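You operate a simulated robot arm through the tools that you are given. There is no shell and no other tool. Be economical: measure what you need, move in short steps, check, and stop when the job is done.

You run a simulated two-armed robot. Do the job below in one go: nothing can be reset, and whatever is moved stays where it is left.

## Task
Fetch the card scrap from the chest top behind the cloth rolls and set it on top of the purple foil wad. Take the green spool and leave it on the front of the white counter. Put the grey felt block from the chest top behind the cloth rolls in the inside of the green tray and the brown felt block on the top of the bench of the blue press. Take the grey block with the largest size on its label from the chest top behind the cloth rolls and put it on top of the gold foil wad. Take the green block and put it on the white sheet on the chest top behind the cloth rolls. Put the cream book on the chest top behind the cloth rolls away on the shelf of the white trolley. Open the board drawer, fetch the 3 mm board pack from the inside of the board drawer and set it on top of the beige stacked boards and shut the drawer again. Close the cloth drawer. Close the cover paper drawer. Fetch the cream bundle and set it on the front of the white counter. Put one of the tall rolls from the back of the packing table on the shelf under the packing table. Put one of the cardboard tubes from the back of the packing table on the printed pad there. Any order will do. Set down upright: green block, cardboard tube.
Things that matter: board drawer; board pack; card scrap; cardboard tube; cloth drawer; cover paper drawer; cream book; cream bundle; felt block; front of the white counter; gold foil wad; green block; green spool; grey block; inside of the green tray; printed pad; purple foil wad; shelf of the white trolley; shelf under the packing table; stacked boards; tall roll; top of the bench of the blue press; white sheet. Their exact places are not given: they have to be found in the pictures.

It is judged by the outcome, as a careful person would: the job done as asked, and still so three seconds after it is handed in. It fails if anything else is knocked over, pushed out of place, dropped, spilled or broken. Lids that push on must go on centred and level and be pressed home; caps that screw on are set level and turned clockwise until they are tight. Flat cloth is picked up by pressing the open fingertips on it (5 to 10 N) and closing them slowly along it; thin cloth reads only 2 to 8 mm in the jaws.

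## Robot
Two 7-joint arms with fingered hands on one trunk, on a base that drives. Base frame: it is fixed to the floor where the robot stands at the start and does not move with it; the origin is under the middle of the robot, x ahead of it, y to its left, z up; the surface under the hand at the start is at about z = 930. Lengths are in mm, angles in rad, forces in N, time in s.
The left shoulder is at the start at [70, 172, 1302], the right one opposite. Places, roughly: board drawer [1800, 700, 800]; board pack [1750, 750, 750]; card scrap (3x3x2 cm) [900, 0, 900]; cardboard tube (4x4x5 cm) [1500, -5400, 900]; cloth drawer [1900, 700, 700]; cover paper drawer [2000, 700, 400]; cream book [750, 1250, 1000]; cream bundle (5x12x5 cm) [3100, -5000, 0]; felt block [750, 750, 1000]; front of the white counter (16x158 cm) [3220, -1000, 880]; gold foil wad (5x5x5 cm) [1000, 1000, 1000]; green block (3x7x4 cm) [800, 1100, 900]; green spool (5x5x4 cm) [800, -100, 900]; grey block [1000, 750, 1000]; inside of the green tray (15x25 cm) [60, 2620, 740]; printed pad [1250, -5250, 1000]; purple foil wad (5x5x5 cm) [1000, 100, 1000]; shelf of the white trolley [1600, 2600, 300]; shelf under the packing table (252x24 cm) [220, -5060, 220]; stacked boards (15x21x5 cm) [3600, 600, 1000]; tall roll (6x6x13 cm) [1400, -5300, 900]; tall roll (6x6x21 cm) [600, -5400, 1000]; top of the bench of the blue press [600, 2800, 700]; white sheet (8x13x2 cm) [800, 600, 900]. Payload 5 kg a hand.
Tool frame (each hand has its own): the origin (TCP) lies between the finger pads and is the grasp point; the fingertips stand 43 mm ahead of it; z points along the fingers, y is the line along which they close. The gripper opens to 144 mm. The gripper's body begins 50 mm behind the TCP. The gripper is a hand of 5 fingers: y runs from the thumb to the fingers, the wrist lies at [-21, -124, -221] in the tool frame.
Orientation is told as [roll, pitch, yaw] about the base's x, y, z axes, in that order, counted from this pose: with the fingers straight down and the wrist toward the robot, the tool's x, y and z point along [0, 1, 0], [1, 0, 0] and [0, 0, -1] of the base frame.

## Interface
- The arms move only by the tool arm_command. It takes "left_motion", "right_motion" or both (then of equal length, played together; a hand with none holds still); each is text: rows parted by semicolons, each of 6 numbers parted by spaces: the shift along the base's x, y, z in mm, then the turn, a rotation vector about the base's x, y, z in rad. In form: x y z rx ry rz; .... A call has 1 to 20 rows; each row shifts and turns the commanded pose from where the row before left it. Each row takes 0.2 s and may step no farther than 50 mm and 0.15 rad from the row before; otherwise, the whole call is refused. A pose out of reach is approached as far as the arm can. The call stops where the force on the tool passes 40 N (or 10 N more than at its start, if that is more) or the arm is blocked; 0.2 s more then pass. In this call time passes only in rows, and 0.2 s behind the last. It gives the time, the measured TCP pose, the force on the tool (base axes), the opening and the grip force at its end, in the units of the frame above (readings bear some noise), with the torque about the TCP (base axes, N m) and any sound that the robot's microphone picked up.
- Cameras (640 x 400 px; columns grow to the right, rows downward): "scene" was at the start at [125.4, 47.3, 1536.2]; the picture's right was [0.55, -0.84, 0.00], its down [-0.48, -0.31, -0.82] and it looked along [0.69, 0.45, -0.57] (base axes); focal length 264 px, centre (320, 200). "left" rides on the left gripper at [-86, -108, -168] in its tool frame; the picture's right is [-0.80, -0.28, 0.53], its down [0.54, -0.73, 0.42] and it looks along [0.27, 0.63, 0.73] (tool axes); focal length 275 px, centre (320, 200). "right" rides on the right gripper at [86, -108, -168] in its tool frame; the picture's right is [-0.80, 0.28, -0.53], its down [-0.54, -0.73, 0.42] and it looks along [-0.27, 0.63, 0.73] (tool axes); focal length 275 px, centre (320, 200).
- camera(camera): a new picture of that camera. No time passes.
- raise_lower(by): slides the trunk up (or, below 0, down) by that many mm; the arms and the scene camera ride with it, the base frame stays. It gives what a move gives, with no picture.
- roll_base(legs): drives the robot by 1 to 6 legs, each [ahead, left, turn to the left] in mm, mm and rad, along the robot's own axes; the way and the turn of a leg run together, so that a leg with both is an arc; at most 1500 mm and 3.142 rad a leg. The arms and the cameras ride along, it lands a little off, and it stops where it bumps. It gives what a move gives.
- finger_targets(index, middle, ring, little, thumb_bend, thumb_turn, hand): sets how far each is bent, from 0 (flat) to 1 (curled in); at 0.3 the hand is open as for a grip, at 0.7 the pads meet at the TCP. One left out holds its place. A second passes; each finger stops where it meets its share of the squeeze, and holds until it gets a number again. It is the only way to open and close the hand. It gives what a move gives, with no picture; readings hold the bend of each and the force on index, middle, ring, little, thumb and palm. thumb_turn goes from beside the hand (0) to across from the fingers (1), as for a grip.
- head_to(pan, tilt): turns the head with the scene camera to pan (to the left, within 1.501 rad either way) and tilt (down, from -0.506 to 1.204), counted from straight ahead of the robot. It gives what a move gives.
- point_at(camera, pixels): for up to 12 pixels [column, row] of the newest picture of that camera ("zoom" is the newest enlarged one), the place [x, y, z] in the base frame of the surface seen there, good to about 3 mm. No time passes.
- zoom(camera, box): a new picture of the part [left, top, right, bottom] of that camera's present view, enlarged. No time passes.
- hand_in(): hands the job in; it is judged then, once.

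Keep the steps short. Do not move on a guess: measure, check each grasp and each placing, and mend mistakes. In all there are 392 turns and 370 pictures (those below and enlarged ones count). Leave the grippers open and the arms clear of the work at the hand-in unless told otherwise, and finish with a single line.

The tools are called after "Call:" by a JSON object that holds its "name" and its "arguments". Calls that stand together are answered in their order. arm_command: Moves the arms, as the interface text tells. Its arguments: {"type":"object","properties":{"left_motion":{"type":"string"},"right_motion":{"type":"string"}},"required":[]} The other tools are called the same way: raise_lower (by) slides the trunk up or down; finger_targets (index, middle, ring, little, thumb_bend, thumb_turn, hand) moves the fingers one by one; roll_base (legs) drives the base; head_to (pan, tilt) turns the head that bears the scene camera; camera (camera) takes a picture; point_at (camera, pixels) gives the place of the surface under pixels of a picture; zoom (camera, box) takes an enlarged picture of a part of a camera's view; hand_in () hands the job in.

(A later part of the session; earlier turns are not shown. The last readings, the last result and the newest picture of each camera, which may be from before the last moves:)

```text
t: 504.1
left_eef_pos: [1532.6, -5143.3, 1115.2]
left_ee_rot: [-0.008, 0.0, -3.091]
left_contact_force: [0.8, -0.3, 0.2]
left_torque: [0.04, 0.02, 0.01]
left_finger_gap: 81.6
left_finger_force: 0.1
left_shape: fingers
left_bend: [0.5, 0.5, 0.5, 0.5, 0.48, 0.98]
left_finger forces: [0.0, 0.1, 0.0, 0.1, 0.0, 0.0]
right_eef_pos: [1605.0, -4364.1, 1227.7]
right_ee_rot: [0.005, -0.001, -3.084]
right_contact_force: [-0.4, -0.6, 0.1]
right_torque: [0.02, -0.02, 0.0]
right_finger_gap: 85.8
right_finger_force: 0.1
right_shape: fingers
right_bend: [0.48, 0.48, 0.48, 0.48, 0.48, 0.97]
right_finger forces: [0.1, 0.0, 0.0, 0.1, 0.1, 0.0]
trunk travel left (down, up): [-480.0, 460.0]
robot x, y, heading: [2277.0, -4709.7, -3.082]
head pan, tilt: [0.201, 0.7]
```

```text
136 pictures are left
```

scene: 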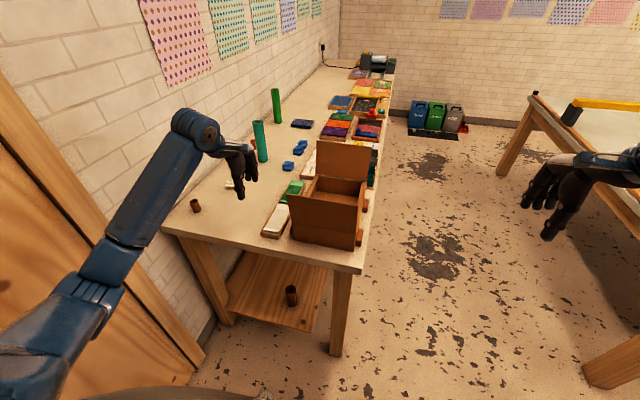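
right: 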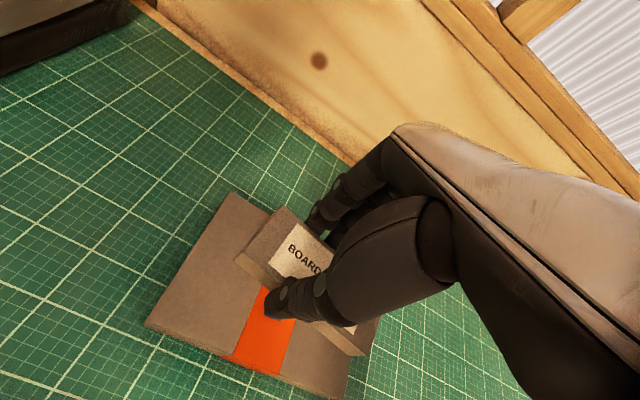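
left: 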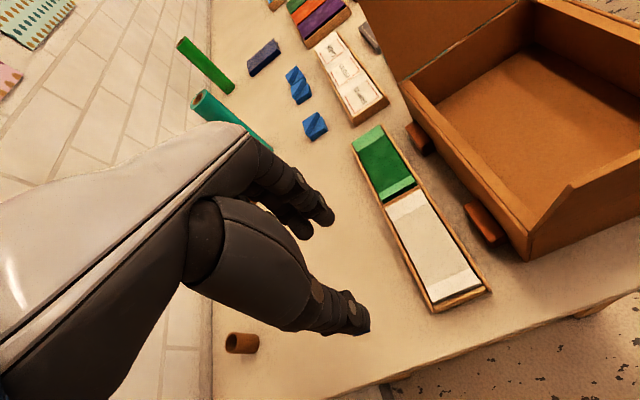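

The tube still stands. I bring the left hand inward and up, then take a stance at (2140,-4837) heading -2.755 (angled toward the corner).

Call:
{"name": "arm_command", "arguments": {"left_motion": "0 40 20 0 0 0; 0 40 20 0 0 0; 0 40 20 0 0 0; 0 30 10 0 0 0"}}

Call:
{"name": "roll_base", "arguments": {"legs": [[144, 119, 0], [0, 0, 0.327]]}}

Call:
{"name": "camera", "arguments": {"camera": "left"}}

Call:
{"name": "camera", "arguments": {"camera": "scene"}}

```text
t: 505.1
left_eef_pos: [1532.9, -4990.0, 1186.1]
left_ee_rot: [-0.005, 0.001, -3.091]
left_contact_force: [-0.7, 0.0, 0.8]
left_torque: [0.01, 0.02, 0.01]
left_finger_gap: 82.2
left_finger_force: 0.1
left_shape: fingers
left_bend: [0.5, 0.5, 0.5, 0.5, 0.48, 0.98]
left_finger forces: [0.0, 0.0, 0.0, 0.0, 0.0, 0.0]
right_eef_pos: [1604.2, -4361.9, 1227.4]
right_ee_rot: [0.005, -0.001, -3.083]
right_contact_force: [-0.8, -0.2, 0.4]
right_torque: [-0.05, -0.01, -0.01]
right_finger_gap: 85.7
right_finger_force: 0.0
right_shape: fingers
right_bend: [0.48, 0.48, 0.48, 0.48, 0.48, 0.97]
right_finger forces: [0.0, 0.0, 0.0, 0.0, 0.1, 0.0]
trunk travel left (down, up): [-480.0, 460.0]
robot x, y, heading: [2277.3, -4711.5, -3.085]
head pan, tilt: [0.201, 0.7]
```

```text
t: 507.6
left_eef_pos: [1528.1, -5343.0, 1185.3]
left_ee_rot: [-0.009, 0.0, -2.763]
left_contact_force: [1.1, 0.5, 0.4]
left_torque: [-0.03, 0.03, -0.02]
left_finger_gap: 81.7
left_finger_force: 0.1
left_shape: fingers
left_bend: [0.5, 0.5, 0.5, 0.5, 0.48, 0.98]
left_finger forces: [0.0, 0.0, 0.0, 0.1, 0.1, 0.1]
right_eef_pos: [1392.5, -4723.3, 1226.9]
right_ee_rot: [0.006, -0.002, -2.757]
right_contact_force: [0.3, 0.0, -0.4]
right_torque: [0.0, 0.01, 0.0]
right_finger_gap: 85.8
right_finger_force: 0.1
right_shape: fingers
right_bend: [0.48, 0.48, 0.48, 0.48, 0.48, 0.97]
right_finger forces: [0.0, 0.0, 0.0, 0.0, 0.0, 0.0]
trunk travel left (down, up): [-480.0, 460.0]
robot x, y, heading: [2138.8, -4836.1, -2.758]
head pan, tilt: [0.201, 0.7]
```

```text
135 pictures are left
```

left: 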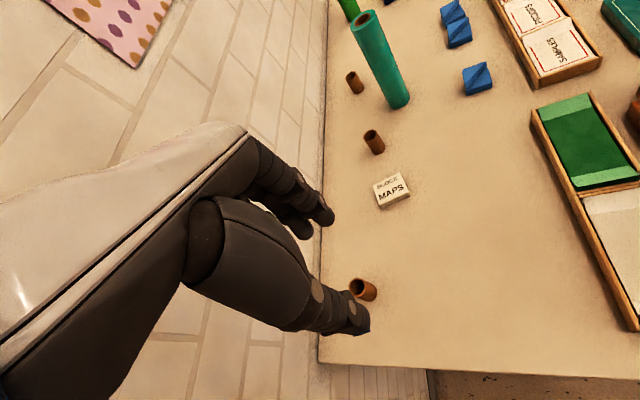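

```text
134 pictures are left
```

scene: 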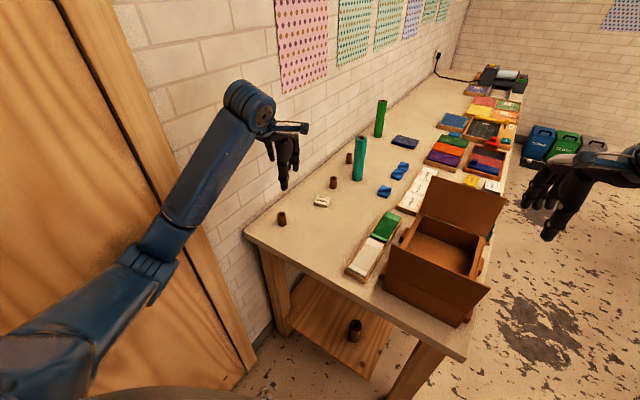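

Call:
{"name": "point_at", "arguments": {"camera": "left", "pixels": [[354, 285], [362, 282], [370, 293], [374, 287], [360, 288], [391, 190], [377, 187], [398, 175], [408, 192], [384, 205]]}}

Call:
{"name": "point_at", "arguments": {"camera": "scene", "pixels": [[282, 213], [282, 222], [277, 220], [287, 220], [321, 201], [135, 262], [100, 310], [150, 250]]}}

```text
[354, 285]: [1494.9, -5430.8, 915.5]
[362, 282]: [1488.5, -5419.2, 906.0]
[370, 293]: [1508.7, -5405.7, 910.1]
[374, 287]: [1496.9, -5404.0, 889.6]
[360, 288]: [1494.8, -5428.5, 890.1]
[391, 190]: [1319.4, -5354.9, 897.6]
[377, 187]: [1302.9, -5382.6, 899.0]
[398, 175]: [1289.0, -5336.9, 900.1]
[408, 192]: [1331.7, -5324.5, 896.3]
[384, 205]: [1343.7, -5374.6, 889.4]
```

```text
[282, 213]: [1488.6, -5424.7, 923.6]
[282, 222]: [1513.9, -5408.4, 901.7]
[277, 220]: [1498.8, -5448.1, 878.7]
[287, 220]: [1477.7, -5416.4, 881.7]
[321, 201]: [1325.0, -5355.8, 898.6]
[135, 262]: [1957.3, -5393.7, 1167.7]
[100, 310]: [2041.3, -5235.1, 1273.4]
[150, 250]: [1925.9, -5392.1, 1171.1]
```

The elbow is still near the wall (y≈-5394). I step the base back/right ~80 mm so that the arm is more extended.

Call:
{"name": "roll_base", "arguments": {"legs": [[-57, -59, 0.04]]}}

Call:
{"name": "arm_command", "arguments": {"left_motion": "-18 -40 0 0 0 0; -18 -40 0 0 0 0; -18 -40 0 0 0 0"}}

Call:
{"name": "camera", "arguments": {"camera": "left"}}

Call:
{"name": "camera", "arguments": {"camera": "scene"}}

```text
t: 508.7
left_eef_pos: [1576.9, -5294.0, 1184.3]
left_ee_rot: [-0.009, 0.001, -2.722]
left_contact_force: [-0.2, 0.0, 1.1]
left_torque: [0.06, 0.0, 0.0]
left_finger_gap: 81.8
left_finger_force: 0.0
left_shape: fingers
left_bend: [0.5, 0.5, 0.5, 0.5, 0.48, 0.98]
left_finger forces: [0.1, 0.0, 0.1, 0.1, 0.0, 0.0]
right_eef_pos: [1417.9, -4681.4, 1227.5]
right_ee_rot: [0.004, -0.002, -2.713]
right_contact_force: [0.1, -0.6, 0.2]
right_torque: [0.04, -0.01, 0.0]
right_finger_gap: 85.9
right_finger_force: 0.0
right_shape: fingers
right_bend: [0.48, 0.48, 0.48, 0.48, 0.48, 0.97]
right_finger forces: [0.0, 0.0, 0.0, 0.0, 0.0, 0.1]
trunk travel left (down, up): [-480.0, 460.0]
robot x, y, heading: [2170.6, -4760.0, -2.714]
head pan, tilt: [0.201, 0.7]
```

```text
t: 509.5
left_eef_pos: [1523.1, -5411.2, 1185.4]
left_ee_rot: [-0.006, 0.001, -2.723]
left_contact_force: [0.5, -0.2, -0.6]
left_torque: [-0.03, 0.0, 0.01]
left_finger_gap: 81.9
left_finger_force: 0.0
left_shape: fingers
left_bend: [0.5, 0.5, 0.5, 0.5, 0.48, 0.98]
left_finger forces: [0.0, 0.1, 0.0, 0.1, 0.1, 0.1]
right_eef_pos: [1417.8, -4679.6, 1227.5]
right_ee_rot: [0.006, -0.001, -2.715]
right_contact_force: [-0.8, 1.0, -0.8]
right_torque: [-0.04, 0.02, 0.05]
right_finger_gap: 85.8
right_finger_force: 0.0
right_shape: fingers
right_bend: [0.48, 0.48, 0.48, 0.48, 0.48, 0.97]
right_finger forces: [0.1, 0.0, 0.0, 0.0, 0.1, 0.1]
trunk travel left (down, up): [-480.0, 460.0]
robot x, y, heading: [2172.6, -4760.0, -2.714]
head pan, tilt: [0.201, 0.7]
```

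```text
133 pictures are left
```

left: 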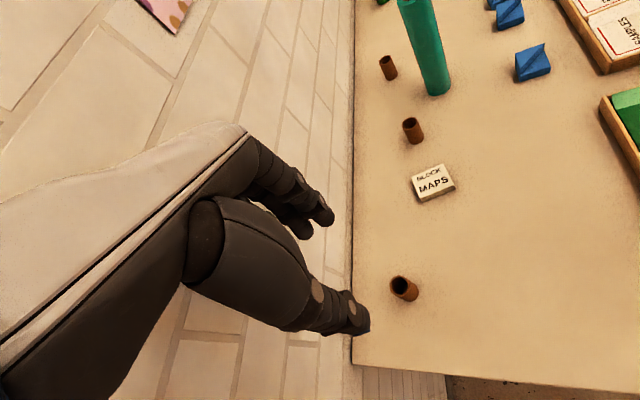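

```text
132 pictures are left
```

scene: 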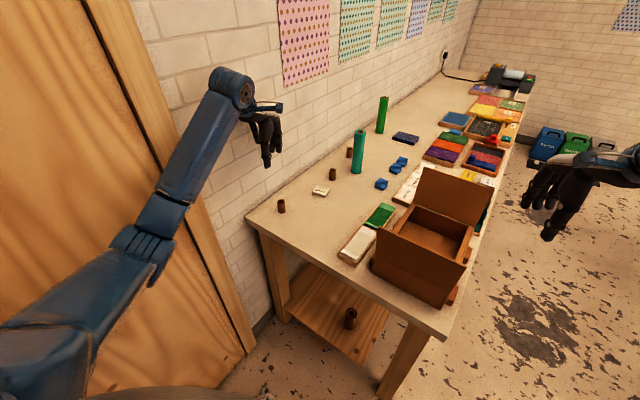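

Call:
{"name": "point_at", "arguments": {"camera": "left", "pixels": [[393, 287], [400, 278], [410, 297], [416, 288], [400, 286], [405, 292], [407, 280]]}}

Call:
{"name": "point_at", "arguments": {"camera": "scene", "pixels": [[145, 240], [130, 250], [165, 210]]}}

Call:
{"name": "zoom", "arguments": {"camera": "left", "box": [360, 250, 440, 320]}}

Call:
{"name": "point_at", "arguments": {"camera": "zoom", "pixels": [[265, 180], [300, 165], [325, 200], [290, 235], [320, 240], [370, 205], [345, 165], [260, 210]]}}

```text
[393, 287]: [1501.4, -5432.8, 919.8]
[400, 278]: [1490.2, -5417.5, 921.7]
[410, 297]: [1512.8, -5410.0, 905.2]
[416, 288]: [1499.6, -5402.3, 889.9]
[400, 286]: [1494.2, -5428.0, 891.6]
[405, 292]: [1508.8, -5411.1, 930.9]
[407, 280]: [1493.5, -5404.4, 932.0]
```

```text
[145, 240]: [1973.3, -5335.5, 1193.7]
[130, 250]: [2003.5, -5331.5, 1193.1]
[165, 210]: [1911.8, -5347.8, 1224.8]
```

```text
5.71 times, centred on (400, 285) of left
```

zoom: 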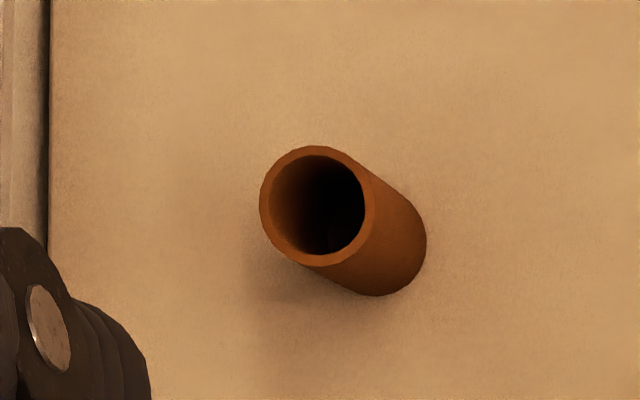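

```text
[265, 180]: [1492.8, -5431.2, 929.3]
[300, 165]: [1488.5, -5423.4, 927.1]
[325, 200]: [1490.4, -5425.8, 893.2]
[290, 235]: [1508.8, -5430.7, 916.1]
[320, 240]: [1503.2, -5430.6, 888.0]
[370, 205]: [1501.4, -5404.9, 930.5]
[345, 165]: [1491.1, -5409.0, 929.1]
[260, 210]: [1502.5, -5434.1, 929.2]
```

Tube centre (1499,-5420); elbow now clear (y≈-5335). Descend over it.

Call:
{"name": "arm_command", "arguments": {"left_motion": "-25 -7 -30 0 0 0; 0 0 -40 0 0 0; 0 0 -40 0 0 0; 0 0 -40 0 0 0; 0 0 -25 0 0 0"}}

Call:
{"name": "camera", "arguments": {"camera": "left"}}

```text
t: 510.7
left_eef_pos: [1499.4, -5420.7, 1009.1]
left_ee_rot: [-0.009, 0.0, -2.719]
left_contact_force: [0.1, 0.2, 1.8]
left_torque: [0.06, -0.02, -0.01]
left_finger_gap: 81.9
left_finger_force: 0.0
left_shape: fingers
left_bend: [0.5, 0.5, 0.5, 0.5, 0.48, 0.98]
left_finger forces: [0.0, 0.1, 0.0, 0.0, 0.0, 0.0]
right_eef_pos: [1418.1, -4680.5, 1226.7]
right_ee_rot: [0.003, -0.001, -2.714]
right_contact_force: [-0.1, 0.1, 0.3]
right_torque: [-0.02, 0.0, -0.02]
right_finger_gap: 85.6
right_finger_force: 0.1
right_shape: fingers
right_bend: [0.48, 0.48, 0.48, 0.48, 0.48, 0.97]
right_finger forces: [0.0, 0.1, 0.0, 0.1, 0.0, 0.1]
trunk travel left (down, up): [-480.0, 460.0]
robot x, y, heading: [2171.4, -4758.7, -2.718]
head pan, tilt: [0.201, 0.7]
```

```text
130 pictures are left
```

left: 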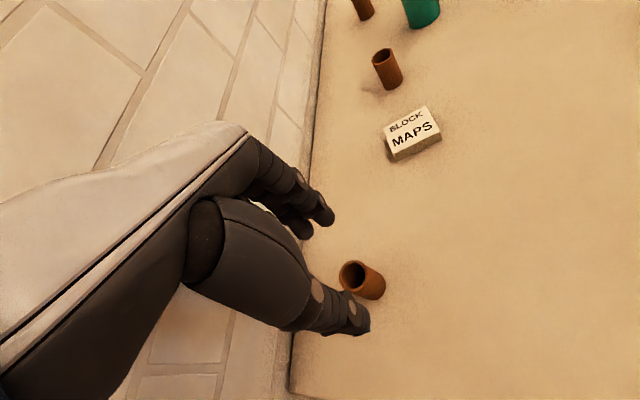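

Call:
{"name": "arm_command", "arguments": {"left_motion": "-1 2 -30 0 0 0; 0 0 -32 0 0 0"}}

Call:
{"name": "zoom", "arguments": {"camera": "left", "box": [260, 180, 460, 340]}}

```text
t: 511.3
left_eef_pos: [1497.0, -5418.5, 947.1]
left_ee_rot: [-0.006, -0.001, -2.722]
left_contact_force: [0.0, 0.9, 0.7]
left_torque: [0.02, -0.02, -0.05]
left_finger_gap: 81.8
left_finger_force: 0.0
left_shape: fingers
left_bend: [0.5, 0.5, 0.5, 0.5, 0.48, 0.98]
left_finger forces: [0.0, 0.0, 0.0, 0.1, 0.0, 0.1]
right_eef_pos: [1417.1, -4680.8, 1227.3]
right_ee_rot: [0.005, -0.002, -2.713]
right_contact_force: [-0.4, -0.6, 1.2]
right_torque: [0.02, 0.01, 0.02]
right_finger_gap: 85.6
right_finger_force: 0.0
right_shape: fingers
right_bend: [0.48, 0.48, 0.48, 0.48, 0.48, 0.97]
right_finger forces: [0.0, 0.0, 0.0, 0.0, 0.0, 0.0]
trunk travel left (down, up): [-480.0, 460.0]
robot x, y, heading: [2172.1, -4759.5, -2.719]
head pan, tilt: [0.201, 0.7]
```

```text
2.50 times, centred on (360, 260) of left
```

zoom: 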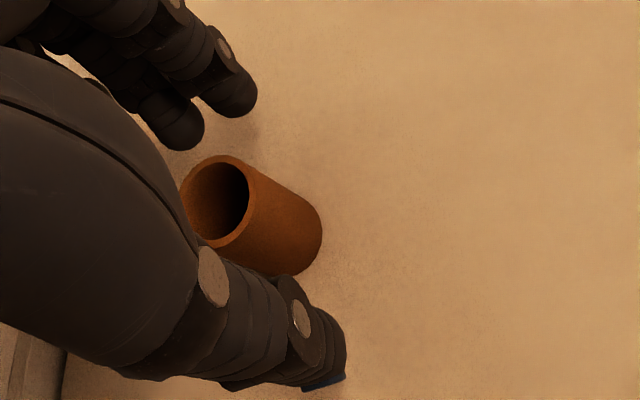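

Call:
{"name": "finger_targets", "arguments": {"hand": "left", "index": 0.63, "middle": 0.63, "thumb_bend": 0.63}}

Call:
{"name": "zoom", "arguments": {"camera": "left", "box": [260, 180, 460, 340]}}

```text
t: 512.3
left_eef_pos: [1497.6, -5418.6, 947.7]
left_ee_rot: [-0.007, 0.0, -2.721]
left_contact_force: [0.8, -0.4, 0.1]
left_torque: [0.02, -0.03, 0.0]
left_finger_gap: 32.6
left_finger_force: 0.4
left_shape: fingers
left_bend: [0.63, 0.63, 0.5, 0.5, 0.63, 0.98]
left_finger forces: [0.1, 0.0, 0.1, 0.0, 0.2, 0.0]
right_eef_pos: [1417.1, -4680.8, 1227.4]
right_ee_rot: [0.004, -0.003, -2.712]
right_contact_force: [0.3, -0.3, 0.0]
right_torque: [0.01, 0.0, -0.03]
right_finger_gap: 85.7
right_finger_force: 0.1
right_shape: fingers
right_bend: [0.48, 0.48, 0.48, 0.48, 0.48, 0.97]
right_finger forces: [0.1, 0.1, 0.0, 0.0, 0.1, 0.0]
trunk travel left (down, up): [-480.0, 460.0]
robot x, y, heading: [2169.0, -4755.2, -2.722]
head pan, tilt: [0.201, 0.7]
```

```text
2.50 times, centred on (360, 260) of left
```

zoom: 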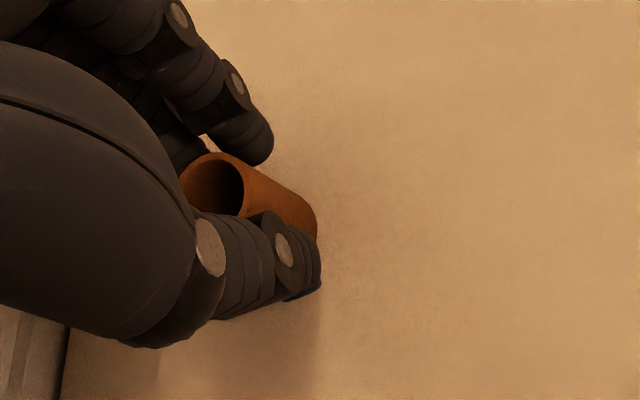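

Near contact, tube between the pads. Tighten and lift.

Call:
{"name": "finger_targets", "arguments": {"hand": "left", "index": 0.71, "middle": 0.71, "thumb_bend": 0.71}}

Call:
{"name": "arm_command", "arguments": {"left_motion": "0 0 15 0 0 0; 0 0 30 0 0 0; 0 0 40 0 0 0"}}

Call:
{"name": "camera", "arguments": {"camera": "left"}}

```text
t: 513.3
left_eef_pos: [1497.9, -5418.6, 947.6]
left_ee_rot: [-0.007, -0.001, -2.722]
left_contact_force: [0.3, 0.0, -0.5]
left_torque: [0.0, 0.03, 0.03]
left_finger_gap: 26.8
left_finger_force: 12.2
left_shape: fingers
left_bend: [0.65, 0.67, 0.5, 0.5, 0.64, 0.96]
left_finger forces: [7.1, 5.7, 0.0, 0.0, 11.6, 0.0]
right_eef_pos: [1418.4, -4680.0, 1227.3]
right_ee_rot: [0.004, -0.001, -2.712]
right_contact_force: [0.1, 0.2, -0.7]
right_torque: [0.01, 0.02, 0.0]
right_finger_gap: 85.6
right_finger_force: 0.1
right_shape: fingers
right_bend: [0.48, 0.48, 0.48, 0.48, 0.48, 0.97]
right_finger forces: [0.0, 0.1, 0.1, 0.1, 0.0, 0.0]
trunk travel left (down, up): [-480.0, 460.0]
robot x, y, heading: [2170.6, -4759.9, -2.714]
head pan, tilt: [0.201, 0.7]
```

```text
t: 514.1
left_eef_pos: [1499.9, -5415.8, 1034.9]
left_ee_rot: [-0.007, 0.001, -2.722]
left_contact_force: [-0.3, 0.3, -0.6]
left_torque: [-0.04, 0.03, -0.01]
left_finger_gap: 26.6
left_finger_force: 12.4
left_shape: fingers
left_bend: [0.65, 0.67, 0.5, 0.5, 0.64, 0.96]
left_finger forces: [7.0, 5.9, 0.1, 0.0, 11.6, 0.0]
right_eef_pos: [1417.3, -4680.3, 1228.2]
right_ee_rot: [0.004, -0.001, -2.715]
right_contact_force: [-0.1, -0.1, 0.4]
right_torque: [-0.05, 0.0, 0.04]
right_finger_gap: 85.7
right_finger_force: 0.1
right_shape: fingers
right_bend: [0.48, 0.48, 0.48, 0.48, 0.48, 0.97]
right_finger forces: [0.0, 0.0, 0.0, 0.0, 0.1, 0.0]
trunk travel left (down, up): [-480.0, 460.0]
robot x, y, heading: [2167.0, -4758.7, -2.712]
head pan, tilt: [0.201, 0.7]
```

```text
127 pictures are left
```

left: 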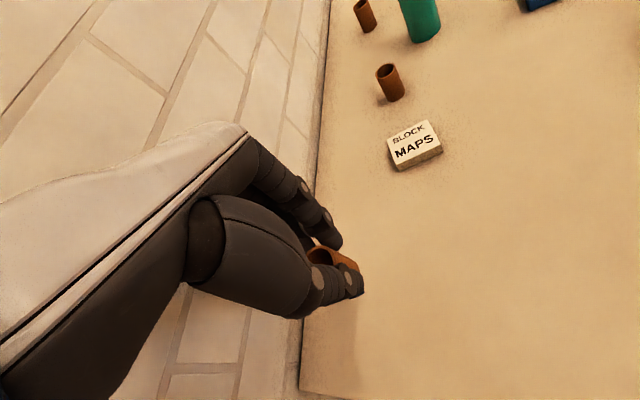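

Held upright. Move the hand to (1455,-5295), then drive ahead 150 to bring it over the pad.

Call:
{"name": "arm_command", "arguments": {"left_motion": "-15 40 10 0 0 0; -15 40 0 0 0 0; -15 41 0 0 0 0"}}

Call:
{"name": "roll_base", "arguments": {"legs": [[150, 0, 0]]}}

Call:
{"name": "camera", "arguments": {"camera": "left"}}

Call:
{"name": "camera", "arguments": {"camera": "scene"}}

```text
t: 514.9
left_eef_pos: [1452.5, -5295.1, 1042.8]
left_ee_rot: [-0.005, -0.002, -2.719]
left_contact_force: [-0.4, -0.4, 0.0]
left_torque: [0.01, 0.0, -0.01]
left_finger_gap: 26.6
left_finger_force: 12.6
left_shape: fingers
left_bend: [0.65, 0.67, 0.5, 0.5, 0.64, 0.96]
left_finger forces: [7.0, 5.7, 0.0, 0.1, 11.5, 0.1]
right_eef_pos: [1416.9, -4680.0, 1226.7]
right_ee_rot: [0.005, -0.003, -2.714]
right_contact_force: [-0.6, -0.3, 0.6]
right_torque: [-0.02, 0.0, 0.01]
right_finger_gap: 85.6
right_finger_force: 0.1
right_shape: fingers
right_bend: [0.48, 0.48, 0.48, 0.48, 0.48, 0.97]
right_finger forces: [0.0, 0.0, 0.0, 0.0, 0.0, 0.0]
trunk travel left (down, up): [-480.0, 460.0]
robot x, y, heading: [2168.5, -4758.9, -2.716]
head pan, tilt: [0.201, 0.7]
```

```text
t: 516.3
left_eef_pos: [1318.2, -5358.3, 1044.0]
left_ee_rot: [-0.005, -0.001, -2.719]
left_contact_force: [0.1, 0.0, 1.3]
left_torque: [-0.04, 0.02, -0.01]
left_finger_gap: 26.5
left_finger_force: 11.4
left_shape: fingers
left_bend: [0.65, 0.67, 0.5, 0.5, 0.64, 0.96]
left_finger forces: [6.9, 5.7, 0.0, 0.0, 11.5, 0.0]
right_eef_pos: [1282.3, -4743.4, 1228.3]
right_ee_rot: [0.003, -0.004, -2.713]
right_contact_force: [0.0, 0.1, -0.1]
right_torque: [0.0, 0.02, 0.01]
right_finger_gap: 85.8
right_finger_force: 0.1
right_shape: fingers
right_bend: [0.48, 0.48, 0.48, 0.48, 0.48, 0.97]
right_finger forces: [0.0, 0.0, 0.0, 0.1, 0.0, 0.1]
trunk travel left (down, up): [-480.0, 460.0]
robot x, y, heading: [2033.0, -4824.3, -2.717]
head pan, tilt: [0.201, 0.7]
```

```text
126 pictures are left
```

left: 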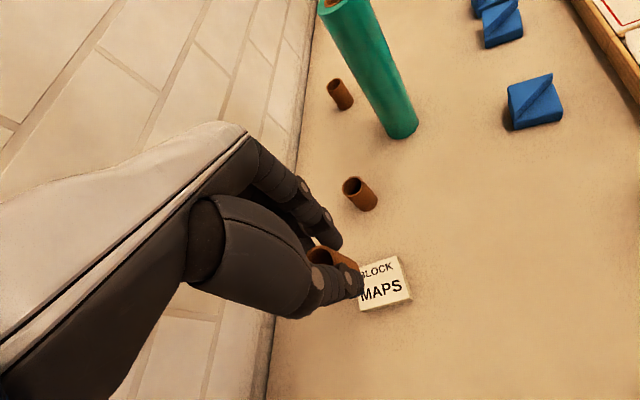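

```text
125 pictures are left
```

scene: 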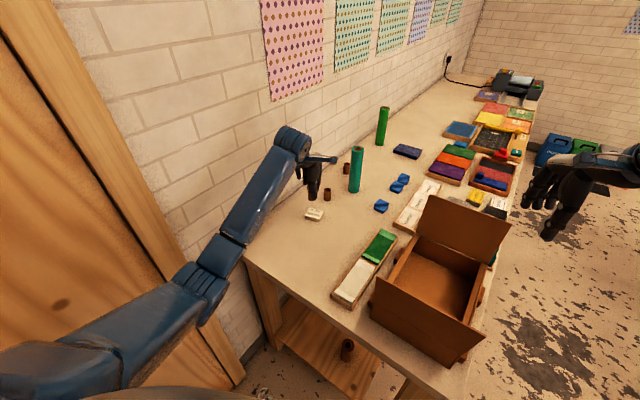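

Measure the pad corners and the tube in this view.

Call:
{"name": "point_at", "arguments": {"camera": "left", "pixels": [[402, 258], [409, 296], [366, 307], [372, 264], [385, 283], [330, 257], [345, 256], [358, 262], [320, 252]]}}

Call:
{"name": "zoom", "arguments": {"camera": "left", "box": [290, 220, 420, 320]}}

Call:
{"name": "point_at", "arguments": {"camera": "zoom", "pixels": [[120, 135], [190, 125], [230, 145], [290, 180], [150, 120], [340, 160], [480, 145], [510, 300], [345, 345]]}}

```text
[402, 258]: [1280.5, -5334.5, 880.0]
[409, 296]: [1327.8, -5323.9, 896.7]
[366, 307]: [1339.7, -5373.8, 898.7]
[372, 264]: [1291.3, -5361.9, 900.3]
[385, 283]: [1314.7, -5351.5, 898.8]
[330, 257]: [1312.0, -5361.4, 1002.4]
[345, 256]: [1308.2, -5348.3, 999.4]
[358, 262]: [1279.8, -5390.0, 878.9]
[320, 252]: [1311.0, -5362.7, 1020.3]
```

```text
4.00 times, centred on (355, 270) of left
```

zoom: 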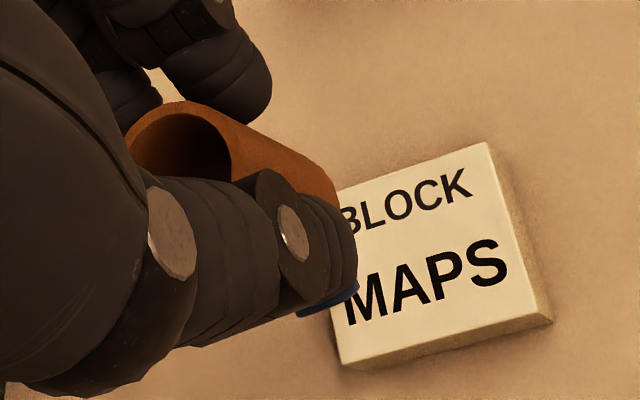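

```text
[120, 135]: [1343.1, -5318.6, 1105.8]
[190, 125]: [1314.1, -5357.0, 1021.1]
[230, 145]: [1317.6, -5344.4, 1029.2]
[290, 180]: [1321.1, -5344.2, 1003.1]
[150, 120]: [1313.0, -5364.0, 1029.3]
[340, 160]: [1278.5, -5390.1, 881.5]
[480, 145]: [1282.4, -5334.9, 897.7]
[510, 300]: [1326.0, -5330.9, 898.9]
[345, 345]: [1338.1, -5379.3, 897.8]
```

Pad centre (1311,-5356); tube centre ≈ (1320,-5361). Shift (-9,+5) and lower.

Call:
{"name": "arm_command", "arguments": {"left_motion": "-9 5 -20 0 0 0; 0 0 -25 0 0 0; 0 0 -20 0 0 0"}}

Call:
{"name": "zoom", "arguments": {"camera": "left", "box": [290, 220, 420, 320]}}

Call:
{"name": "point_at", "arguments": {"camera": "zoom", "pixels": [[190, 125], [230, 145], [290, 180], [150, 120], [330, 190], [400, 200], [380, 290]]}}

Call:
{"name": "zoom", "arguments": {"camera": "scene", "box": [280, 150, 360, 240]}}

```text
t: 517.1
left_eef_pos: [1305.7, -5356.0, 976.1]
left_ee_rot: [-0.006, -0.001, -2.72]
left_contact_force: [-0.4, 0.0, 0.6]
left_torque: [0.02, -0.05, 0.0]
left_finger_gap: 26.5
left_finger_force: 11.4
left_shape: fingers
left_bend: [0.65, 0.67, 0.5, 0.5, 0.64, 0.96]
left_finger forces: [7.0, 5.7, 0.0, 0.0, 11.5, 0.1]
right_eef_pos: [1280.1, -4744.3, 1227.1]
right_ee_rot: [0.004, -0.002, -2.712]
right_contact_force: [-0.6, -0.1, 0.5]
right_torque: [0.03, 0.01, -0.02]
right_finger_gap: 85.6
right_finger_force: 0.0
right_shape: fingers
right_bend: [0.48, 0.48, 0.48, 0.48, 0.48, 0.97]
right_finger forces: [0.0, 0.0, 0.1, 0.1, 0.0, 0.0]
trunk travel left (down, up): [-480.0, 460.0]
robot x, y, heading: [2033.3, -4821.5, -2.71]
head pan, tilt: [0.201, 0.7]
```

```text
4.00 times, centred on (355, 270) of left
```

zoom: 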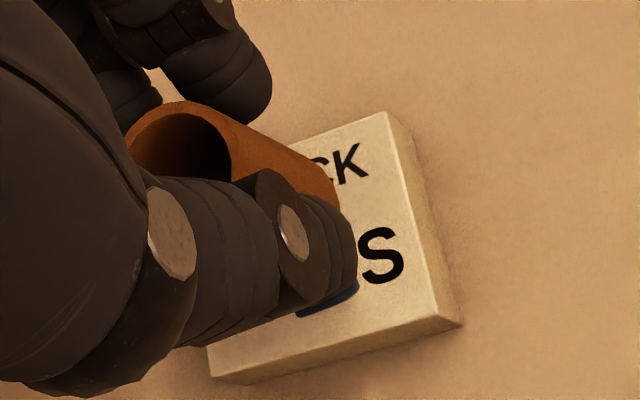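

```text
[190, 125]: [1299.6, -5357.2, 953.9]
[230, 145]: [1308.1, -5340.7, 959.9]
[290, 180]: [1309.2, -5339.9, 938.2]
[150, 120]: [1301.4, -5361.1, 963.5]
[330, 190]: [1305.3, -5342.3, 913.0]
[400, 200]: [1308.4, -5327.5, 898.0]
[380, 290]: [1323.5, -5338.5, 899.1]
```

```text
4.44 times, centred on (320, 195) of scene
```

zoom: 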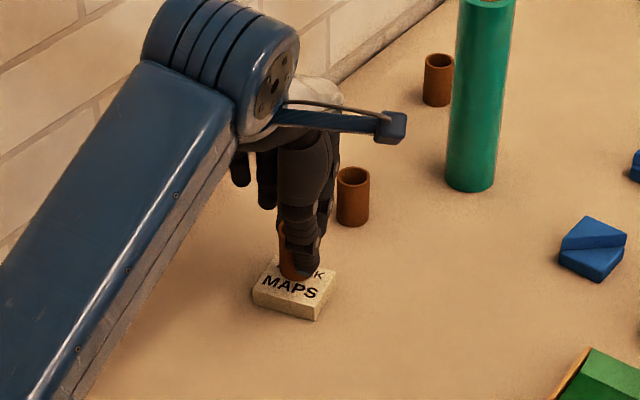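

Tube centre ≈ (1307,-5358): shift +4 x, +2 y, and lower to contact.

Call:
{"name": "arm_command", "arguments": {"left_motion": "4 2 -4 0 0 0"}}

Call:
{"name": "arm_command", "arguments": {"left_motion": "0 0 -3 0 0 0"}}

Call:
{"name": "arm_command", "arguments": {"left_motion": "0 0 -2 0 0 0"}}

```text
t: 517.5
left_eef_pos: [1311.5, -5353.6, 975.6]
left_ee_rot: [-0.006, 0.001, -2.721]
left_contact_force: [0.1, -0.9, -0.8]
left_torque: [0.04, 0.01, -0.01]
left_finger_gap: 26.6
left_finger_force: 12.2
left_shape: fingers
left_bend: [0.65, 0.67, 0.5, 0.5, 0.64, 0.96]
left_finger forces: [7.0, 5.7, 0.0, 0.0, 11.5, 0.0]
right_eef_pos: [1279.2, -4743.9, 1228.2]
right_ee_rot: [0.003, -0.001, -2.712]
right_contact_force: [0.3, -0.1, -0.1]
right_torque: [0.01, -0.01, 0.04]
right_finger_gap: 85.7
right_finger_force: 0.0
right_shape: fingers
right_bend: [0.48, 0.48, 0.48, 0.48, 0.48, 0.97]
right_finger forces: [0.1, 0.1, 0.1, 0.0, 0.0, 0.0]
trunk travel left (down, up): [-480.0, 460.0]
robot x, y, heading: [2026.7, -4820.6, -2.713]
head pan, tilt: [0.201, 0.7]
```

```text
t: 517.9
left_eef_pos: [1310.6, -5352.7, 971.9]
left_ee_rot: [-0.006, 0.002, -2.721]
left_contact_force: [0.4, -0.4, 0.4]
left_torque: [-0.02, -0.03, -0.05]
left_finger_gap: 26.5
left_finger_force: 11.9
left_shape: fingers
left_bend: [0.65, 0.67, 0.5, 0.5, 0.64, 0.96]
left_finger forces: [7.0, 5.7, 0.0, 0.1, 11.5, 0.0]
right_eef_pos: [1281.0, -4744.0, 1228.1]
right_ee_rot: [0.003, -0.002, -2.712]
right_contact_force: [-0.2, -0.4, 0.2]
right_torque: [-0.01, 0.0, -0.04]
right_finger_gap: 85.6
right_finger_force: 0.0
right_shape: fingers
right_bend: [0.48, 0.48, 0.48, 0.48, 0.48, 0.97]
right_finger forces: [0.0, 0.1, 0.0, 0.0, 0.0, 0.0]
trunk travel left (down, up): [-480.0, 460.0]
robot x, y, heading: [2034.9, -4822.5, -2.713]
head pan, tilt: [0.201, 0.7]
```

```text
t: 518.3
left_eef_pos: [1312.2, -5353.7, 970.4]
left_ee_rot: [-0.008, -0.001, -2.719]
left_contact_force: [-0.3, -0.7, -0.1]
left_torque: [-0.02, -0.01, -0.01]
left_finger_gap: 26.6
left_finger_force: 12.5
left_shape: fingers
left_bend: [0.65, 0.67, 0.5, 0.5, 0.64, 0.96]
left_finger forces: [7.1, 5.7, 0.0, 0.0, 11.5, 0.1]
right_eef_pos: [1280.2, -4742.8, 1227.9]
right_ee_rot: [0.003, -0.002, -2.712]
right_contact_force: [-0.3, -1.0, -1.5]
right_torque: [0.03, -0.01, 0.03]
right_finger_gap: 85.4
right_finger_force: 0.0
right_shape: fingers
right_bend: [0.48, 0.48, 0.48, 0.48, 0.48, 0.97]
right_finger forces: [0.0, 0.0, 0.0, 0.0, 0.0, 0.1]
trunk travel left (down, up): [-480.0, 460.0]
robot x, y, heading: [2030.4, -4820.1, -2.717]
head pan, tilt: [0.201, 0.7]
```

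Call:
{"name": "arm_command", "arguments": {"left_motion": "0 0 -2.5 0 0 0"}}

Call:
{"name": "arm_command", "arguments": {"left_motion": "0 0 -2 0 0 0"}}

Call:
{"name": "zoom", "arguments": {"camera": "left", "box": [290, 220, 420, 320]}}

```text
t: 518.7
left_eef_pos: [1312.3, -5353.8, 967.1]
left_ee_rot: [-0.008, 0.0, -2.719]
left_contact_force: [-0.6, 0.0, 0.3]
left_torque: [-0.02, -0.05, 0.02]
left_finger_gap: 26.6
left_finger_force: 11.8
left_shape: fingers
left_bend: [0.65, 0.67, 0.5, 0.5, 0.64, 0.96]
left_finger forces: [7.0, 5.7, 0.0, 0.1, 11.5, 0.0]
right_eef_pos: [1279.6, -4744.7, 1227.9]
right_ee_rot: [0.003, -0.002, -2.711]
right_contact_force: [0.4, 0.3, 1.0]
right_torque: [0.0, -0.01, -0.01]
right_finger_gap: 85.5
right_finger_force: 0.1
right_shape: fingers
right_bend: [0.48, 0.48, 0.48, 0.48, 0.48, 0.97]
right_finger forces: [0.0, 0.0, 0.0, 0.1, 0.0, 0.1]
trunk travel left (down, up): [-480.0, 460.0]
robot x, y, heading: [2032.1, -4816.3, -2.714]
head pan, tilt: [0.201, 0.7]
```

```text
t: 519.1
left_eef_pos: [1312.9, -5352.7, 965.7]
left_ee_rot: [-0.007, -0.002, -2.718]
left_contact_force: [0.1, 1.0, 2.6]
left_torque: [0.02, 0.0, -0.02]
left_finger_gap: 26.5
left_finger_force: 12.4
left_shape: fingers
left_bend: [0.65, 0.67, 0.5, 0.5, 0.64, 0.96]
left_finger forces: [7.1, 6.0, 0.0, 0.1, 11.6, 0.1]
right_eef_pos: [1280.7, -4744.2, 1227.9]
right_ee_rot: [0.003, -0.001, -2.711]
right_contact_force: [-0.3, -0.3, 0.5]
right_torque: [-0.01, -0.01, 0.0]
right_finger_gap: 85.5
right_finger_force: 0.1
right_shape: fingers
right_bend: [0.48, 0.48, 0.48, 0.48, 0.48, 0.97]
right_finger forces: [0.0, 0.1, 0.0, 0.0, 0.1, 0.0]
trunk travel left (down, up): [-480.0, 460.0]
robot x, y, heading: [2030.3, -4821.8, -2.714]
head pan, tilt: [0.201, 0.7]
```

```text
4.00 times, centred on (355, 270) of left
```

zoom: 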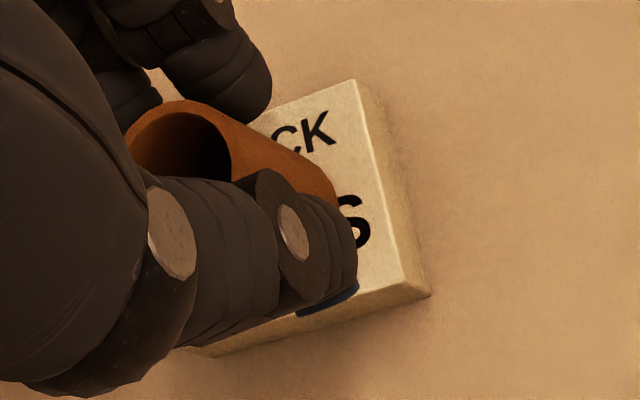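

Contact on the pad. One more mm and open gently.

Call:
{"name": "arm_command", "arguments": {"left_motion": "0 0 -1.5 0 0 0"}}

Call:
{"name": "finger_targets", "arguments": {"hand": "left", "index": 0.57, "middle": 0.57, "thumb_bend": 0.56}}

Call:
{"name": "zoom", "arguments": {"camera": "left", "box": [290, 220, 420, 320]}}

```text
t: 519.5
left_eef_pos: [1311.9, -5352.0, 964.6]
left_ee_rot: [-0.007, -0.004, -2.72]
left_contact_force: [-2.2, -0.8, 6.9]
left_torque: [0.02, 0.0, -0.01]
left_finger_gap: 26.4
left_finger_force: 12.9
left_shape: fingers
left_bend: [0.65, 0.67, 0.5, 0.5, 0.65, 0.96]
left_finger forces: [7.7, 7.3, 0.0, 0.1, 11.6, 0.1]
right_eef_pos: [1280.1, -4742.3, 1228.3]
right_ee_rot: [0.003, -0.002, -2.712]
right_contact_force: [-0.6, 0.2, 0.4]
right_torque: [0.01, 0.02, -0.01]
right_finger_gap: 85.7
right_finger_force: 0.1
right_shape: fingers
right_bend: [0.48, 0.48, 0.48, 0.48, 0.48, 0.97]
right_finger forces: [0.0, 0.0, 0.0, 0.1, 0.0, 0.1]
trunk travel left (down, up): [-480.0, 460.0]
robot x, y, heading: [2030.6, -4819.9, -2.715]
head pan, tilt: [0.201, 0.7]
```

```text
t: 520.5
left_eef_pos: [1311.1, -5351.3, 964.0]
left_ee_rot: [-0.006, 0.001, -2.72]
left_contact_force: [-0.3, 0.0, 0.5]
left_torque: [0.03, 0.03, -0.01]
left_finger_gap: 56.4
left_finger_force: 0.0
left_shape: fingers
left_bend: [0.56, 0.56, 0.5, 0.5, 0.56, 0.97]
left_finger forces: [0.0, 0.1, 0.0, 0.0, 0.0, 0.1]
right_eef_pos: [1280.6, -4743.9, 1228.0]
right_ee_rot: [0.004, -0.003, -2.713]
right_contact_force: [0.8, 0.8, -0.4]
right_torque: [-0.02, -0.01, 0.02]
right_finger_gap: 85.6
right_finger_force: 0.1
right_shape: fingers
right_bend: [0.48, 0.48, 0.48, 0.48, 0.48, 0.97]
right_finger forces: [0.1, 0.0, 0.0, 0.0, 0.0, 0.0]
trunk travel left (down, up): [-480.0, 460.0]
robot x, y, heading: [2034.6, -4821.7, -2.714]
head pan, tilt: [0.201, 0.7]
```

```text
4.00 times, centred on (355, 270) of left
```

zoom: 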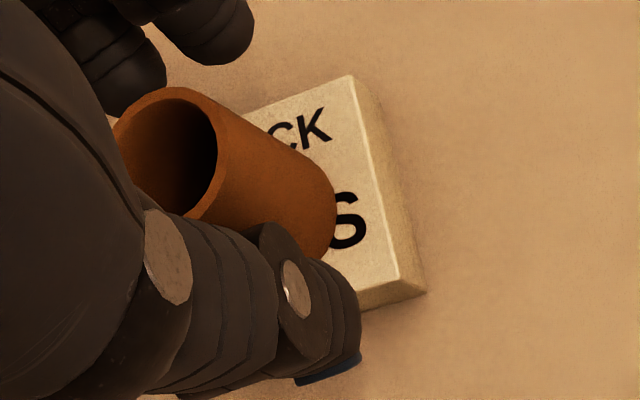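

The tube stands on the pad. Open wider and lift straight up.

Call:
{"name": "finger_targets", "arguments": {"hand": "left", "index": 0.48, "middle": 0.48, "thumb_bend": 0.46}}

Call:
{"name": "arm_command", "arguments": {"left_motion": "0 0 15 0 0 0; 0 0 40 0 0 0; 0 0 45 0 0 0; 0 0 45 0 0 0; 0 0 45 0 0 0"}}

Call:
{"name": "camera", "arguments": {"camera": "left"}}

Call:
{"name": "zoom", "arguments": {"camera": "scene", "box": [260, 120, 420, 250]}}

```text
t: 521.5
left_eef_pos: [1311.6, -5353.5, 963.0]
left_ee_rot: [-0.008, 0.0, -2.719]
left_contact_force: [0.0, 0.4, 0.7]
left_torque: [0.01, 0.02, 0.02]
left_finger_gap: 88.9
left_finger_force: 0.1
left_shape: fingers
left_bend: [0.48, 0.48, 0.5, 0.5, 0.46, 0.97]
left_finger forces: [0.0, 0.0, 0.1, 0.1, 0.1, 0.0]
right_eef_pos: [1279.8, -4744.4, 1227.0]
right_ee_rot: [0.004, -0.001, -2.712]
right_contact_force: [0.4, 0.5, 0.0]
right_torque: [0.02, -0.01, 0.01]
right_finger_gap: 85.9
right_finger_force: 0.1
right_shape: fingers
right_bend: [0.48, 0.48, 0.48, 0.48, 0.48, 0.97]
right_finger forces: [0.0, 0.1, 0.1, 0.0, 0.0, 0.1]
trunk travel left (down, up): [-480.0, 460.0]
robot x, y, heading: [2031.9, -4819.7, -2.713]
head pan, tilt: [0.201, 0.7]
```

```text
t: 522.7
left_eef_pos: [1309.7, -5350.4, 1153.8]
left_ee_rot: [-0.007, 0.001, -2.722]
left_contact_force: [0.3, -0.2, -0.5]
left_torque: [-0.03, 0.01, 0.0]
left_finger_gap: 89.1
left_finger_force: 0.0
left_shape: fingers
left_bend: [0.48, 0.48, 0.5, 0.5, 0.46, 0.97]
left_finger forces: [0.0, 0.0, 0.0, 0.1, 0.0, 0.0]
right_eef_pos: [1279.9, -4742.8, 1226.9]
right_ee_rot: [0.005, -0.003, -2.712]
right_contact_force: [-0.2, 0.0, 0.0]
right_torque: [0.01, 0.0, -0.02]
right_finger_gap: 85.7
right_finger_force: 0.1
right_shape: fingers
right_bend: [0.48, 0.48, 0.48, 0.48, 0.48, 0.97]
right_finger forces: [0.1, 0.0, 0.0, 0.0, 0.1, 0.0]
trunk travel left (down, up): [-480.0, 460.0]
robot x, y, heading: [2030.9, -4824.4, -2.709]
head pan, tilt: [0.201, 0.7]
```

```text
119 pictures are left
```

left: 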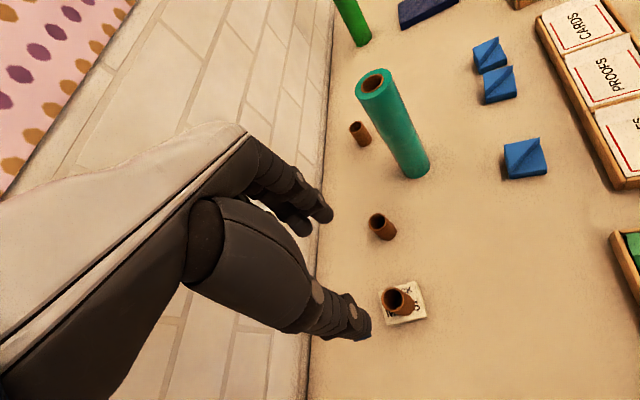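

```text
3.08 times, centred on (340, 185) of scene
```

zoom: 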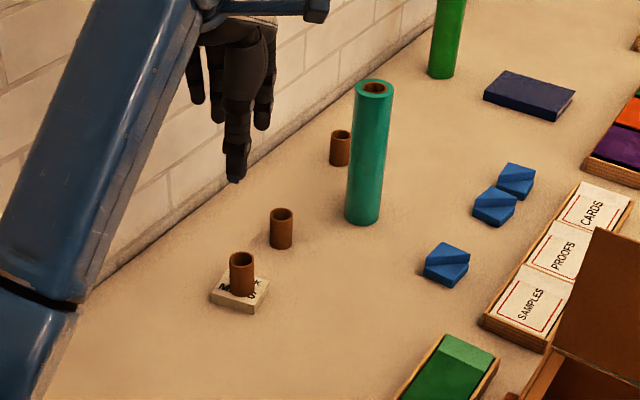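

Tube stands on the pad. Last: the cream bundle. Back off, then look toward (3100,-5000).

Call:
{"name": "roll_base", "arguments": {"legs": [[-450, 0, 0], [0, 0, 1.15]]}}

Call:
{"name": "head_to", "arguments": {"pan": 0.7, "tilt": 0.65}}

Call:
{"name": "camera", "arguments": {"camera": "scene"}}

```text
t: 526.8
left_eef_pos: [2013.5, -5410.6, 1154.8]
left_ee_rot: [-0.013, 0.003, -2.296]
left_contact_force: [-3.1, 11.6, 0.2]
left_torque: [-0.4, -0.12, -0.22]
left_finger_gap: 89.3
left_finger_force: 5.9
left_shape: fingers
left_bend: [0.48, 0.48, 0.51, 0.5, 0.46, 0.98]
left_finger forces: [0.0, 0.1, 3.5, 8.2, 0.1, 0.0]
right_eef_pos: [1731.1, -4884.0, 1228.5]
right_ee_rot: [0.003, -0.004, -2.267]
right_contact_force: [0.4, 0.2, 0.9]
right_torque: [0.03, 0.03, 0.02]
right_finger_gap: 85.6
right_finger_force: 0.0
right_shape: fingers
right_bend: [0.48, 0.48, 0.48, 0.48, 0.48, 0.97]
right_finger forces: [0.0, 0.0, 0.0, 0.0, 0.0, 0.1]
trunk travel left (down, up): [-480.0, 460.0]
robot x, y, heading: [2441.4, -4634.0, -2.275]
head pan, tilt: [0.201, 0.7]
stopped in leg 2: the force on the tool passed its limit at 66 N (the readings are from after the stop); the commanded pose is now the measured one
```

```text
t: 527.8
left_eef_pos: [2012.4, -5412.3, 1153.4]
left_ee_rot: [-0.013, 0.002, -2.297]
left_contact_force: [-4.0, 17.1, -1.2]
left_torque: [-0.43, -0.04, -0.15]
left_finger_gap: 89.3
left_finger_force: 8.3
left_shape: fingers
left_bend: [0.48, 0.48, 0.51, 0.5, 0.46, 0.98]
left_finger forces: [0.0, 0.0, 6.4, 10.8, 0.1, 0.1]
right_eef_pos: [1730.3, -4884.6, 1227.1]
right_ee_rot: [0.007, -0.003, -2.267]
right_contact_force: [0.6, -0.4, 0.1]
right_torque: [0.0, -0.01, -0.02]
right_finger_gap: 85.7
right_finger_force: 0.1
right_shape: fingers
right_bend: [0.48, 0.48, 0.48, 0.48, 0.48, 0.97]
right_finger forces: [0.0, 0.0, 0.0, 0.1, 0.1, 0.0]
trunk travel left (down, up): [-480.0, 460.0]
robot x, y, heading: [2439.5, -4635.0, -2.266]
head pan, tilt: [0.7, 0.649]
```

```text
117 pictures are left
```

scene: 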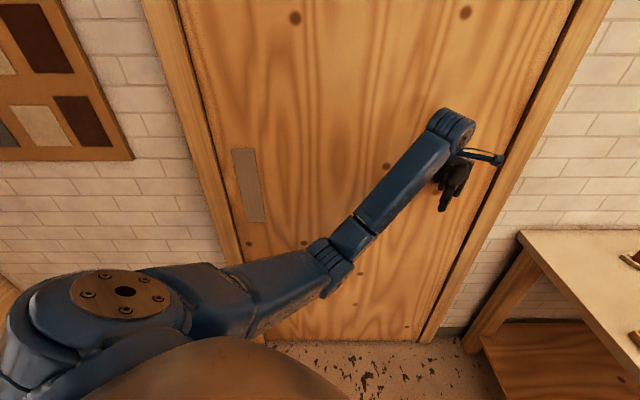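

The left hand touched the door. Back away 350, then pull the left hand in before turning further.

Call:
{"name": "roll_base", "arguments": {"legs": [[-400, 0, 0]]}}

Call:
{"name": "roll_base", "arguments": {"legs": [[0, 0, 1.2]]}}

Call:
{"name": "head_to", "arguments": {"pan": 0.1, "tilt": 0.7}}

Call:
{"name": "camera", "arguments": {"camera": "scene"}}

```text
t: 530.3
left_eef_pos: [2270.5, -5106.9, 1153.4]
left_ee_rot: [-0.015, 0.003, -2.292]
left_contact_force: [0.0, 0.9, 0.1]
left_torque: [0.01, -0.02, -0.05]
left_finger_gap: 89.2
left_finger_force: 0.0
left_shape: fingers
left_bend: [0.48, 0.48, 0.5, 0.5, 0.46, 0.98]
left_finger forces: [0.1, 0.0, 0.0, 0.0, 0.0, 0.1]
right_eef_pos: [1987.9, -4578.8, 1227.7]
right_ee_rot: [0.004, -0.002, -2.268]
right_contact_force: [-0.5, -0.1, 0.1]
right_torque: [0.0, 0.01, 0.02]
right_finger_gap: 85.8
right_finger_force: 0.0
right_shape: fingers
right_bend: [0.48, 0.48, 0.48, 0.48, 0.48, 0.97]
right_finger forces: [0.0, 0.1, 0.1, 0.0, 0.0, 0.1]
trunk travel left (down, up): [-480.0, 460.0]
robot x, y, heading: [2705.8, -4328.7, -2.267]
head pan, tilt: [0.7, 0.649]
```

```text
t: 533.7
left_eef_pos: [3282.2, -5000.0, 1153.3]
left_ee_rot: [-0.015, 0.003, -1.082]
left_contact_force: [0.4, -0.9, 0.6]
left_torque: [-0.02, -0.03, -0.02]
left_finger_gap: 89.4
left_finger_force: 0.0
left_shape: fingers
left_bend: [0.48, 0.48, 0.5, 0.5, 0.46, 0.98]
left_finger forces: [0.0, 0.0, 0.0, 0.0, 0.1, 0.0]
right_eef_pos: [2689.8, -5081.7, 1227.2]
right_ee_rot: [0.004, -0.002, -1.054]
right_contact_force: [-0.9, -0.5, -0.3]
right_torque: [0.0, -0.02, 0.01]
right_finger_gap: 85.5
right_finger_force: 0.0
right_shape: fingers
right_bend: [0.48, 0.48, 0.48, 0.48, 0.48, 0.97]
right_finger forces: [0.0, 0.0, 0.0, 0.0, 0.0, 0.0]
trunk travel left (down, up): [-480.0, 460.0]
robot x, y, heading: [2700.9, -4326.7, -1.056]
head pan, tilt: [0.7, 0.649]
```

```text
t: 534.7
left_eef_pos: [3280.7, -5000.8, 1152.5]
left_ee_rot: [-0.014, 0.003, -1.08]
left_contact_force: [0.1, -0.1, -0.3]
left_torque: [-0.02, -0.03, -0.02]
left_finger_gap: 89.1
left_finger_force: 0.1
left_shape: fingers
left_bend: [0.48, 0.48, 0.5, 0.5, 0.46, 0.98]
left_finger forces: [0.1, 0.0, 0.0, 0.0, 0.1, 0.1]
right_eef_pos: [2689.0, -5080.6, 1227.4]
right_ee_rot: [0.003, -0.002, -1.054]
right_contact_force: [0.2, 0.7, 0.6]
right_torque: [0.0, 0.01, 0.02]
right_finger_gap: 85.8
right_finger_force: 0.1
right_shape: fingers
right_bend: [0.48, 0.48, 0.48, 0.48, 0.48, 0.97]
right_finger forces: [0.1, 0.0, 0.1, 0.0, 0.0, 0.0]
trunk travel left (down, up): [-480.0, 460.0]
robot x, y, heading: [2701.6, -4325.3, -1.054]
head pan, tilt: [0.099, 0.7]
```

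```text
116 pictures are left
```

scene: 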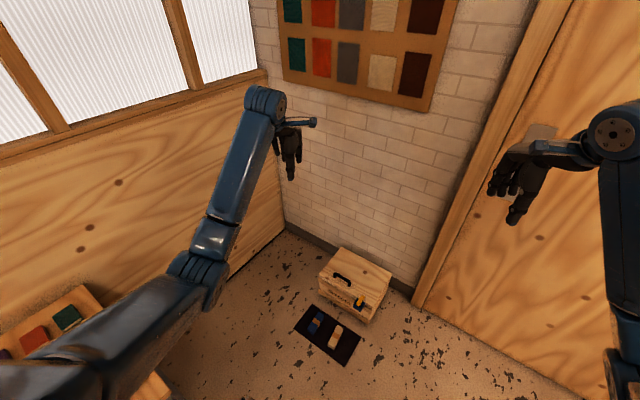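

The black mat with a blue and a cream bundle is at (327,333). Zoom and measure.

Call:
{"name": "zoom", "arguments": {"camera": "scene", "box": [280, 240, 400, 370]}}

Call:
{"name": "point_at", "arguments": {"camera": "zoom", "pixels": [[360, 280], [340, 265], [385, 300], [345, 300], [370, 262], [285, 245], [310, 150], [300, 180], [230, 260], [420, 320], [390, 150], [345, 282]]}}

Call:
{"name": "point_at", "arguments": {"camera": "scene", "pixels": [[95, 310], [150, 375], [40, 330], [210, 290], [410, 300], [360, 270]]}}

```text
3.08 times, centred on (340, 305) of scene
```

zoom: 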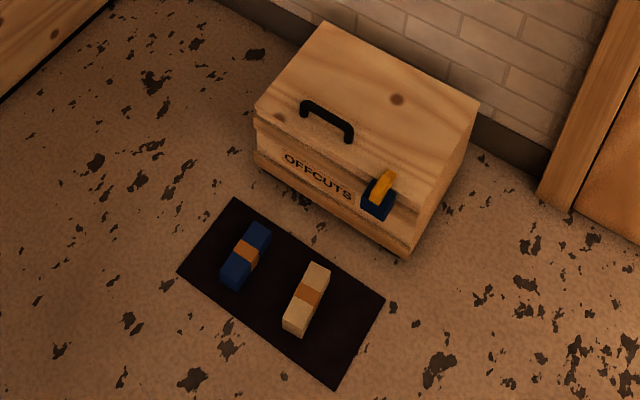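

```text
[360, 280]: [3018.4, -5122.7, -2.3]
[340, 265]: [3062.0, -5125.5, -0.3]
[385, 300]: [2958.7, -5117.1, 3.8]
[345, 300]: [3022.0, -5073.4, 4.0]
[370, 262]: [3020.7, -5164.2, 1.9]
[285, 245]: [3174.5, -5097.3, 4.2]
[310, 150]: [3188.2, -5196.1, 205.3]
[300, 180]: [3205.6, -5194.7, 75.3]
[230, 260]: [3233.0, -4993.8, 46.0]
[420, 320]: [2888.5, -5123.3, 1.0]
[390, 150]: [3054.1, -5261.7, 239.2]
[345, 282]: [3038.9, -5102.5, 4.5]
```

```text
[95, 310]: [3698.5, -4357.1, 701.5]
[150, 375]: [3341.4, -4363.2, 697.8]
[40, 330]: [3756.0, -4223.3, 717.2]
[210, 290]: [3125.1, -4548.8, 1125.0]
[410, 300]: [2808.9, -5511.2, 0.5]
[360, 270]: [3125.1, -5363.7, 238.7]
```

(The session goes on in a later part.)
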